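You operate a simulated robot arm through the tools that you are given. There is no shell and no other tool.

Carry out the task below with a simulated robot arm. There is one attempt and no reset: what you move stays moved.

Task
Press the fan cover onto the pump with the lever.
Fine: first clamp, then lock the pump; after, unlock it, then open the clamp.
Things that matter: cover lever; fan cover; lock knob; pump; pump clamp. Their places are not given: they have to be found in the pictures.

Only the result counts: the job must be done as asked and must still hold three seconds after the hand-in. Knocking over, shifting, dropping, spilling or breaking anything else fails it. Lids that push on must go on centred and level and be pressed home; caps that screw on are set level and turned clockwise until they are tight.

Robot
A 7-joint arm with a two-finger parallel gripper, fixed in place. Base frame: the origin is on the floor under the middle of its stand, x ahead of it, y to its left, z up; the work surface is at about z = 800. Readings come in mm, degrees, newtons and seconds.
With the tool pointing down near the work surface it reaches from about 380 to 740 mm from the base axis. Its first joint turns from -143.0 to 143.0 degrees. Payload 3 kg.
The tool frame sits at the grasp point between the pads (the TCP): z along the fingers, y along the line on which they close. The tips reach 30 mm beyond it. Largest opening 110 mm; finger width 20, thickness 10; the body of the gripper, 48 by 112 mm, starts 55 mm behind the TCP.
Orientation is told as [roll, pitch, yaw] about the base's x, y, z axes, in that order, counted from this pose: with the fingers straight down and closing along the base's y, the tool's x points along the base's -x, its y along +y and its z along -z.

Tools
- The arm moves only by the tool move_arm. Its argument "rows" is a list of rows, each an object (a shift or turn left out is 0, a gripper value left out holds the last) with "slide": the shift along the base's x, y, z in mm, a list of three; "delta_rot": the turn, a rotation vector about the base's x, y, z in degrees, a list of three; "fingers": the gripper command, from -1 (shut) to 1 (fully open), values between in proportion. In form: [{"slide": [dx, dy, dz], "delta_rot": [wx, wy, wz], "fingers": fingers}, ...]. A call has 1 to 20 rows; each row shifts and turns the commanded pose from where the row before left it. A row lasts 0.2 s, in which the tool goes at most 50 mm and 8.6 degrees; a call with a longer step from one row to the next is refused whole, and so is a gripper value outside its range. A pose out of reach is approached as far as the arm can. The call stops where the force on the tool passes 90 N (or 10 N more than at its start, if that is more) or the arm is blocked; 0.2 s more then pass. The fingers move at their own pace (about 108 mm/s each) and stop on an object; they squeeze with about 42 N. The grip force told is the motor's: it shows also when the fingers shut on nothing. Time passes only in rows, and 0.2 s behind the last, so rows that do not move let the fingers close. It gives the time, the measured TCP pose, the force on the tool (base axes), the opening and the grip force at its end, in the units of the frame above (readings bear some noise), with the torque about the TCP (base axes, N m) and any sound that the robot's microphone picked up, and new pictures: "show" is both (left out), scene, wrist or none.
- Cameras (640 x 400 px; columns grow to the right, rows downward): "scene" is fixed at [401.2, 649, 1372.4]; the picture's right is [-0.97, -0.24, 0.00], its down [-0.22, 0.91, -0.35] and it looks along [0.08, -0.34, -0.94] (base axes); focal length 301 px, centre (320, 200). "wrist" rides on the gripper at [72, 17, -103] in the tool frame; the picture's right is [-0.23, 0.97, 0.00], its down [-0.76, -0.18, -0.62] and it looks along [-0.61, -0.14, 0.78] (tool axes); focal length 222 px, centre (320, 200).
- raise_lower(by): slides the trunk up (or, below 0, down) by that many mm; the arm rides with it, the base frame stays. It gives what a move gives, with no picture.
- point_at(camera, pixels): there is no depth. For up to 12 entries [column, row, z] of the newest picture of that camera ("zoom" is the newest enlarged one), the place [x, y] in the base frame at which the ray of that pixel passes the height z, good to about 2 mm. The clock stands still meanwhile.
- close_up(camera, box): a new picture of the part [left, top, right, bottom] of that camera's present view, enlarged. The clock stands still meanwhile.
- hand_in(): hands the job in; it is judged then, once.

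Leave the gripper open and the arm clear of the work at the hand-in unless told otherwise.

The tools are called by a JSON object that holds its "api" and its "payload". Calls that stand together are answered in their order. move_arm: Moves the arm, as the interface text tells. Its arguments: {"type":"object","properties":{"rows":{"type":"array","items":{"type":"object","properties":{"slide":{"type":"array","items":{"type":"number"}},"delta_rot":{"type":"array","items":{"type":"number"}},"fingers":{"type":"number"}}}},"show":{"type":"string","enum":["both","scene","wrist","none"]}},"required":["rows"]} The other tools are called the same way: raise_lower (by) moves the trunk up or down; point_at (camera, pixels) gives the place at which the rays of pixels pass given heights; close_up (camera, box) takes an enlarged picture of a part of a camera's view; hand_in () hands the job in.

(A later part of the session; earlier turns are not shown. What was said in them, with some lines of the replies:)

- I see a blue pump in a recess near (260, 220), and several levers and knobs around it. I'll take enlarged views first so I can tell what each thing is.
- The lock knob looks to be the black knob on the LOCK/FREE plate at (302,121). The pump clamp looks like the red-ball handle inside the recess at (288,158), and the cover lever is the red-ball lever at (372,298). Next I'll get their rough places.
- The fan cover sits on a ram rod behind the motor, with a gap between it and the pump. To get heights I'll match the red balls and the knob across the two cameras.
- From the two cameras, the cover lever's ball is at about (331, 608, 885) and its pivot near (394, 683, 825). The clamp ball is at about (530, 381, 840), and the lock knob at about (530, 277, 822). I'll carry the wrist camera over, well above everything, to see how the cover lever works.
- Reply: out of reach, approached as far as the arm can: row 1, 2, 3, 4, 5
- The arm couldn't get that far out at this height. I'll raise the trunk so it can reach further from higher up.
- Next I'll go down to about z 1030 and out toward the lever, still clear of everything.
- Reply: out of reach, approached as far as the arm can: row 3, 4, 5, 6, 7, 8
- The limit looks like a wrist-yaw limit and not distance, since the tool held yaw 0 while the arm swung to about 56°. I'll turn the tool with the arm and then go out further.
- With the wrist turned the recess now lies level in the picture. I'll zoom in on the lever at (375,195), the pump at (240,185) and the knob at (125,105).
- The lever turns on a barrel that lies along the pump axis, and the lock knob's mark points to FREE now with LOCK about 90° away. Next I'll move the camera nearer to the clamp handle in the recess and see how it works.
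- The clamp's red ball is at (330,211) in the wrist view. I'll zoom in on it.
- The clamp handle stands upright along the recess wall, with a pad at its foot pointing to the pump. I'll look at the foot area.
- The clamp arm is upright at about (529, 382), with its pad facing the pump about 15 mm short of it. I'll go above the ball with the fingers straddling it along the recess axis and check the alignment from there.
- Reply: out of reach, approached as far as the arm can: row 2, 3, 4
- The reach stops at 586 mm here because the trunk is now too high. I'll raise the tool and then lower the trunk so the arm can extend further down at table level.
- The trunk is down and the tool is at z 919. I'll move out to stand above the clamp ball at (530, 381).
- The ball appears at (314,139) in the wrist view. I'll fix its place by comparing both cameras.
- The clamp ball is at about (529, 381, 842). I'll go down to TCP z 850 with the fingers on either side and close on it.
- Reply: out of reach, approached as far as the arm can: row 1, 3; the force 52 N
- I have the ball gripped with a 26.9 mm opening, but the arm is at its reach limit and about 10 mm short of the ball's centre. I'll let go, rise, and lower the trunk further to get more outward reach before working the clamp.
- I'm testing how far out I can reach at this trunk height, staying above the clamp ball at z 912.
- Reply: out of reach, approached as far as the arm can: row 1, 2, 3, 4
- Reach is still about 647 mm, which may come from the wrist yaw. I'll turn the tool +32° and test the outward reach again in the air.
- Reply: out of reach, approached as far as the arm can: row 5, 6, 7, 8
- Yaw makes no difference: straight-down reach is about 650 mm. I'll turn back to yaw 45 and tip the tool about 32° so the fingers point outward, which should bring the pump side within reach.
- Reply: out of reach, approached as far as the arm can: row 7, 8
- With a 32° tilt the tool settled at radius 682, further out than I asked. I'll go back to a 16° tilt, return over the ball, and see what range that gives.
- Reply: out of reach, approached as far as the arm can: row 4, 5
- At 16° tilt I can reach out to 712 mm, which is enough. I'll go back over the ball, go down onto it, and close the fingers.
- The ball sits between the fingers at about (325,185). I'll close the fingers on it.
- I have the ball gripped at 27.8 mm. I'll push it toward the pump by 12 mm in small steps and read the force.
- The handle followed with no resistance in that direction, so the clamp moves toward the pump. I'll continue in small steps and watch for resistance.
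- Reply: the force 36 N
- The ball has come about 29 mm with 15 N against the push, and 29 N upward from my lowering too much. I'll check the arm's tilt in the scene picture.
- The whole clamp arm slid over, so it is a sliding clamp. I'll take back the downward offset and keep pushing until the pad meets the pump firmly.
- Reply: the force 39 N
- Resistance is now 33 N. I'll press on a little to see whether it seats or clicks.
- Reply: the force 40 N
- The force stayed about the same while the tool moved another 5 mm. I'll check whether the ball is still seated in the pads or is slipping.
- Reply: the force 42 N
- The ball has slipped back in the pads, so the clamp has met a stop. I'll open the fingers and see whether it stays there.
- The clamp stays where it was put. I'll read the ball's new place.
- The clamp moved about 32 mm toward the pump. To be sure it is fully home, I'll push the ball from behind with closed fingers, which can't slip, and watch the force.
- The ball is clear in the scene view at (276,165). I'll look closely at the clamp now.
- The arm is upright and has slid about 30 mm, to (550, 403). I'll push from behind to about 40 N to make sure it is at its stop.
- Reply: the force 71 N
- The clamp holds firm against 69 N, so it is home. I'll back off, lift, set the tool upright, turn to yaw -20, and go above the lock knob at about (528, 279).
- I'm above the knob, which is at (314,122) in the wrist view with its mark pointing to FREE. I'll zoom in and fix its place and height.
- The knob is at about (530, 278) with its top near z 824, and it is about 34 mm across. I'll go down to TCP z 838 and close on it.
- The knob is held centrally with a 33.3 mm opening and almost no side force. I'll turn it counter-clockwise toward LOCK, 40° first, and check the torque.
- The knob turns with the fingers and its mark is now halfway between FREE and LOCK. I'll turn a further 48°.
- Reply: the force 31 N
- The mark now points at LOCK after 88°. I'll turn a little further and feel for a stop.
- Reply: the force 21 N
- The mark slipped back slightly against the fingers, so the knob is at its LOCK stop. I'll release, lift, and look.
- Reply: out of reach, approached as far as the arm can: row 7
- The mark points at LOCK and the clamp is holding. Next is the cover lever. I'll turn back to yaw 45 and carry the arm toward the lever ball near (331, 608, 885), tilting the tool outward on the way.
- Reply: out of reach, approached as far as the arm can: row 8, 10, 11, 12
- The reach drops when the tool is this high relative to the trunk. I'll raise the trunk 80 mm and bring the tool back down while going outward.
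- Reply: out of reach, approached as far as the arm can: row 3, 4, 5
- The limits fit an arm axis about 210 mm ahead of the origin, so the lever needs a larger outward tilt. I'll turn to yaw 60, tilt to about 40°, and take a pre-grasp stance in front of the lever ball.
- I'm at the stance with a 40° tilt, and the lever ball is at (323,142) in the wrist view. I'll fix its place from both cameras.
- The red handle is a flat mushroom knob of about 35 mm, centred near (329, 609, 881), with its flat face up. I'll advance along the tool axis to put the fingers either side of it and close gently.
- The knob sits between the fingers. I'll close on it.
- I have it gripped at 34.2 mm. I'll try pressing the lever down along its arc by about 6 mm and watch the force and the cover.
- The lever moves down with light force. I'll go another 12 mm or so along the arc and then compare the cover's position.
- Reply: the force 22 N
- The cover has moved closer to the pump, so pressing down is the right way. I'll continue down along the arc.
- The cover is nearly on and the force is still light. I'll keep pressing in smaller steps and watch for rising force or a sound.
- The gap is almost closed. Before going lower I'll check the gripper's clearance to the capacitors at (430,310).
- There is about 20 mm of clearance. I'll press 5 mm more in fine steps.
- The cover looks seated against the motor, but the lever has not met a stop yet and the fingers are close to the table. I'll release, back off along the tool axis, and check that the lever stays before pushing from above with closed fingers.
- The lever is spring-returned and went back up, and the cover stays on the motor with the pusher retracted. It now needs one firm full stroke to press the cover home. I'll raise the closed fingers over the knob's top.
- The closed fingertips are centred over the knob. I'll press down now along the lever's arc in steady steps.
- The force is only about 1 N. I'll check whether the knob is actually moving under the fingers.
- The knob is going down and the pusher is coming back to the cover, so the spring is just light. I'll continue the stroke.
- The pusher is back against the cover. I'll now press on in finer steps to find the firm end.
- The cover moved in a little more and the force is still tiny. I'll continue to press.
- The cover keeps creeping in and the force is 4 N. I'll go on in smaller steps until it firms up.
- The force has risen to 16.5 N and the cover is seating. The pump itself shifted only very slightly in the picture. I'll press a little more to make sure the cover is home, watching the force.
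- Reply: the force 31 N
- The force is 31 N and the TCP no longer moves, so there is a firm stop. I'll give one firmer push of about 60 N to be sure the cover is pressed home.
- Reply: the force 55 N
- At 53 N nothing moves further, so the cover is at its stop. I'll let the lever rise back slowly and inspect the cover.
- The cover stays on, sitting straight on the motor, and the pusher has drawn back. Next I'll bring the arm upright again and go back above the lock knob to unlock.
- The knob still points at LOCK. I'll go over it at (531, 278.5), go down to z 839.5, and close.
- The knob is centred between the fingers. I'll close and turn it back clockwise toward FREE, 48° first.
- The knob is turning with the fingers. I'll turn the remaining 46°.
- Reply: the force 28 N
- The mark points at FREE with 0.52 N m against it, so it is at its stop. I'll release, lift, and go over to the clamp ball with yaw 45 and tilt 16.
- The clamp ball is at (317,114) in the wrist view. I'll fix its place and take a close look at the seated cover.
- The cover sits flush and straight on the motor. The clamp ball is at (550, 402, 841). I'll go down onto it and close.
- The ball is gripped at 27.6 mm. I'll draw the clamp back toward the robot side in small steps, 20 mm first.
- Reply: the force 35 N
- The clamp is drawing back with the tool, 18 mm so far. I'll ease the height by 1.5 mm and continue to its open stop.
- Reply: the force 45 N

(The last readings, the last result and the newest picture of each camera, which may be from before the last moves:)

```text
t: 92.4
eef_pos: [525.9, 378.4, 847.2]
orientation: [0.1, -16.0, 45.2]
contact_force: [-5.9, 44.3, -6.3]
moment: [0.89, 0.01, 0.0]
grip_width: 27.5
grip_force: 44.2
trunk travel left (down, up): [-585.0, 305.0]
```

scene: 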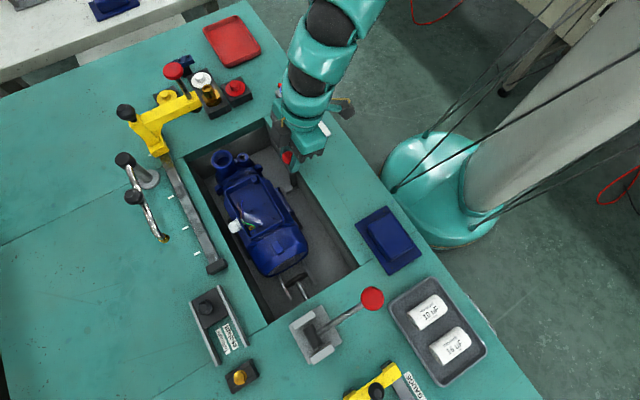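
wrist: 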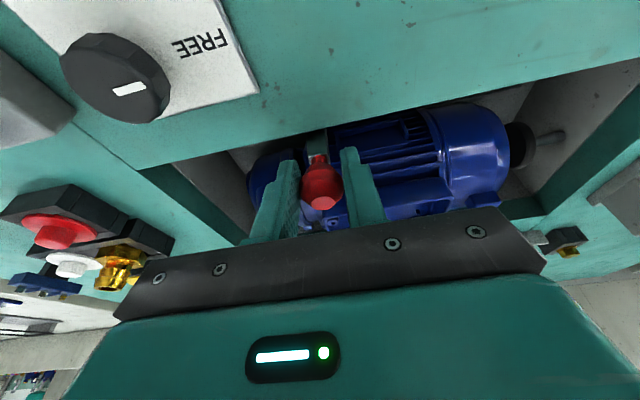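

It is at its open stop, back at the starting place with 26 N against the pull. I'll open the fingers, lift, and retreat clear.

{"api": "move_arm", "payload": {"rows": [{"fingers": 0.4}, {}, {"slide": [0, 0, 25]}, {"slide": [0, 0, 35]}, {"slide": [0, 0, 35]}, {"slide": [-15, -15, 20], "delta_rot": [-5.6, 5.6, 0]}, {"slide": [-20, -20, 10], "delta_rot": [-5.6, 5.6, 0]}, {"slide": [-25, -25, 0]}, {"slide": [-25, -25, 0], "fingers": 1}, {}], "show": "both"}}

{"api": "close_up", "payload": {"camera": "scene", "box": [180, 80, 340, 230]}}

{"api": "close_up", "payload": {"camera": "scene", "box": [220, 210, 330, 310]}}

{"api": "close_up", "payload": {"camera": "wrist", "box": [200, 60, 480, 240]}}

```text
t: 94.6
eef_pos: [456.9, 306.2, 970.8]
orientation: [0.0, 0.1, 45.1]
contact_force: [-0.7, -0.2, 0.7]
moment: [0.03, 0.04, -0.04]
grip_width: 110.1
grip_force: 0.0
out of reach, approached as far as the arm can: row 9
trunk travel left (down, up): [-585.0, 305.0]
```

scene: 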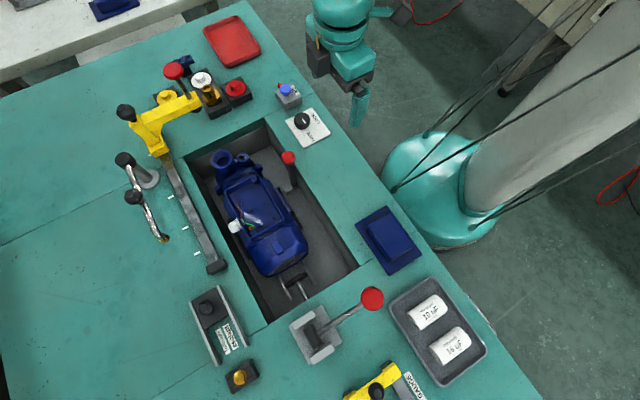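
wrist: 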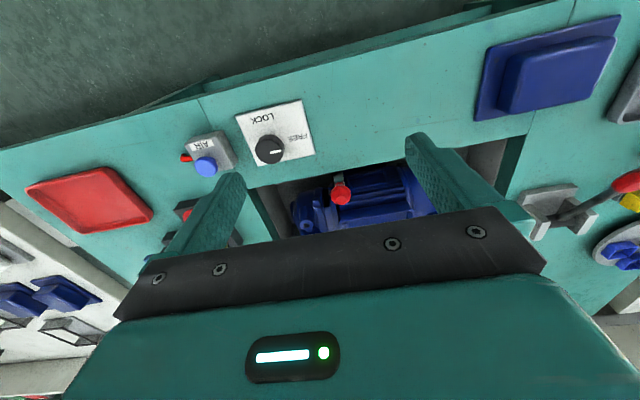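

```text
2.67 times, centred on (260, 155) of scene
```

zoom: 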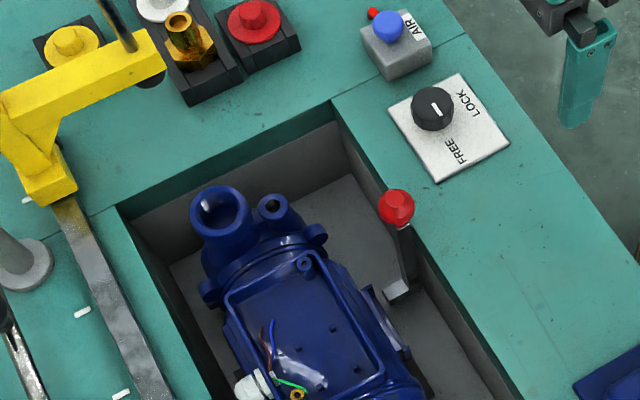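

```text
4.00 times, centred on (275, 260) of scene
```

zoom: 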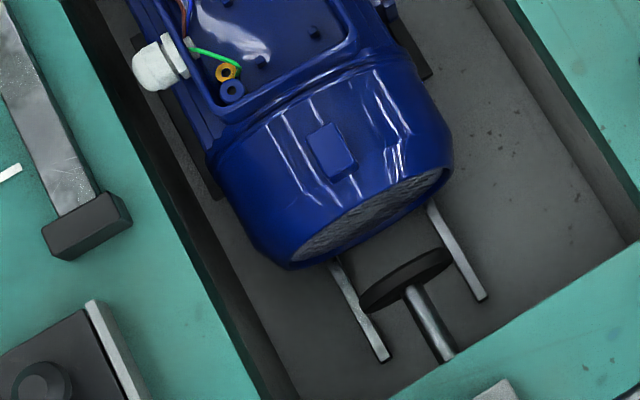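

```text
2.22 times, centred on (340, 150) of wrist
```

zoom: 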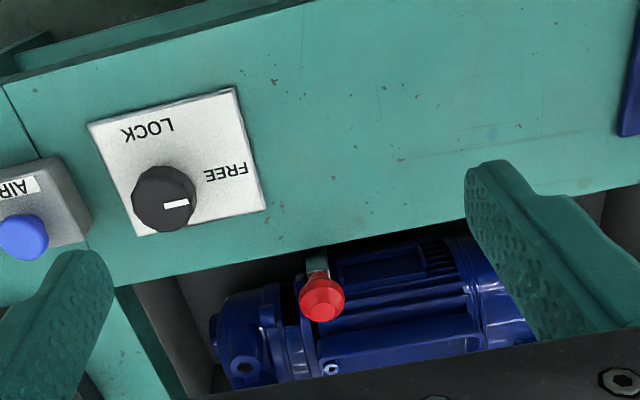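

The knob is on FREE, the clamp is open, and the cover is on. Before handing in I'll bring the wrist camera nearer to check the seam between cover and motor.

{"api": "move_arm", "payload": {"rows": [{"slide": [-14, 36, -8]}, {"slide": [-14, 36, -8]}, {"slide": [-14, 36, -8]}, {"slide": [-14, 36, -8]}, {}], "show": "wrist"}}

{"api": "close_up", "payload": {"camera": "wrist", "box": [250, 100, 410, 230]}}

```text
t: 95.8
eef_pos: [402.3, 449.0, 941.4]
orientation: [0.1, 0.2, 45.0]
contact_force: [0.5, -0.3, -0.1]
moment: [0.03, 0.01, 0.03]
grip_width: 110.2
grip_force: 0.1
trunk travel left (down, up): [-585.0, 305.0]
```

wrist: 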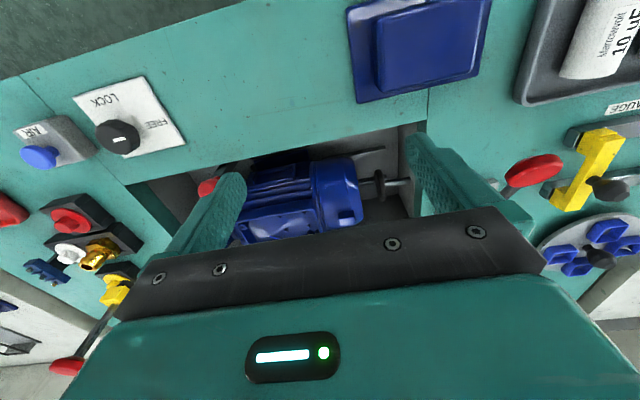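

```text
3.08 times, centred on (330, 165) of wrist
```

zoom: 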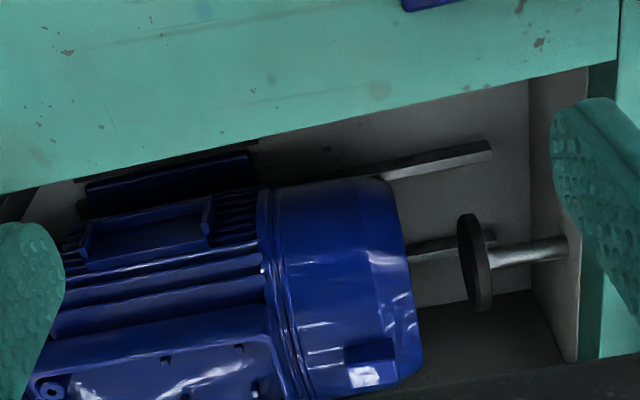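

The cover's rim sits tight and straight against the motor with no gap, the pusher is drawn back, the clamp is open, and the lock is on FREE. I'll retreat higher with the gripper open, clear of the work.

{"api": "move_arm", "payload": {"rows": [{"slide": [-10, -25, 20]}, {"slide": [-10, -25, 20]}, {"slide": [-10, -25, 20]}, {"slide": [0, -20, 10]}, {}], "show": "both"}}

{"api": "close_up", "payload": {"camera": "scene", "box": [180, 80, 420, 380]}}

```text
t: 97.0
eef_pos: [370.6, 356.0, 1011.8]
orientation: [0.1, 0.4, 45.1]
contact_force: [0.4, -0.1, -0.2]
moment: [0.03, 0.0, -0.04]
grip_width: 110.2
grip_force: 0.1
trunk travel left (down, up): [-585.0, 305.0]
```

scene: 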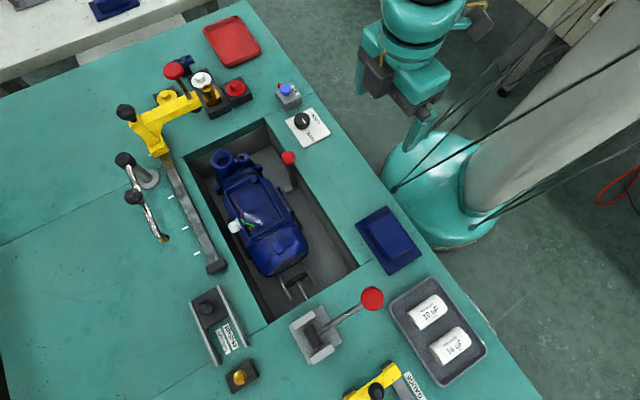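
wrist: 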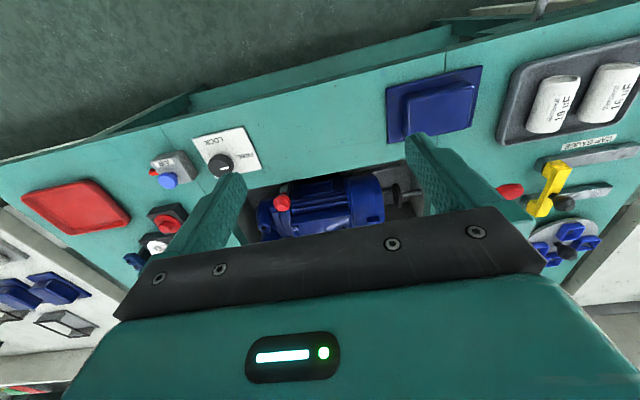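

```text
1.33 times, centred on (300, 230) of scene
```

zoom: 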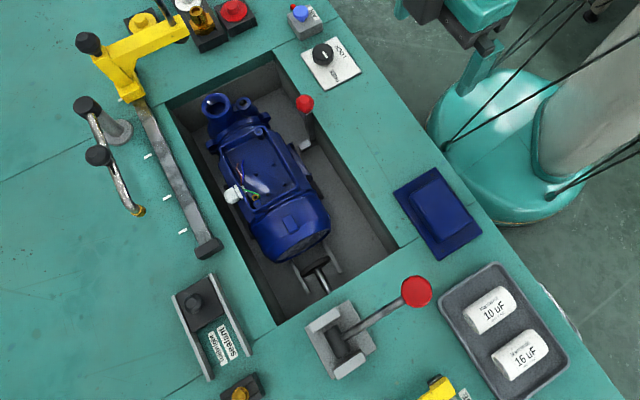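

The cover is pressed on, the knob is at FREE, the clamp is open, nothing else has been disturbed, and the arm is clear with the gripper open. I'm handing in now.

{"api": "hand_in", "payload": {}}

```text
The job is handed in.
```

The fan cover is pressed onto the pump and the job is handed in; I haven't been shown the verdict.

- **Clamp:** I slid the pump clamp about 30 mm against the pump. It held firm against a 69 N push.
- **Lock:** I turned the lock knob from FREE to its stop at LOCK.
- **Press:** The first lever stroke pushed the cover partway on, and the lever sprang back when I let go. A second stroke took it to a hard stop, where nothing moved further at 53 N. The cover looks straight and tight on the motor with no gap.
- **Unlock and open:** I turned the knob back to its FREE stop, then drew the clamp back to where it started.

Two points are uncertain:

- **Pump movement:** The pump moved roughly 1.5 mm along its axis near the end of the press, even though it was clamped and locked.
- **Hard stop:** I judged the stop to be the cover seated home. I couldn't rule out the lever knob touching the table at the same point.

I saw nothing else on the bench disturbed. The arm is clear with the gripper open.
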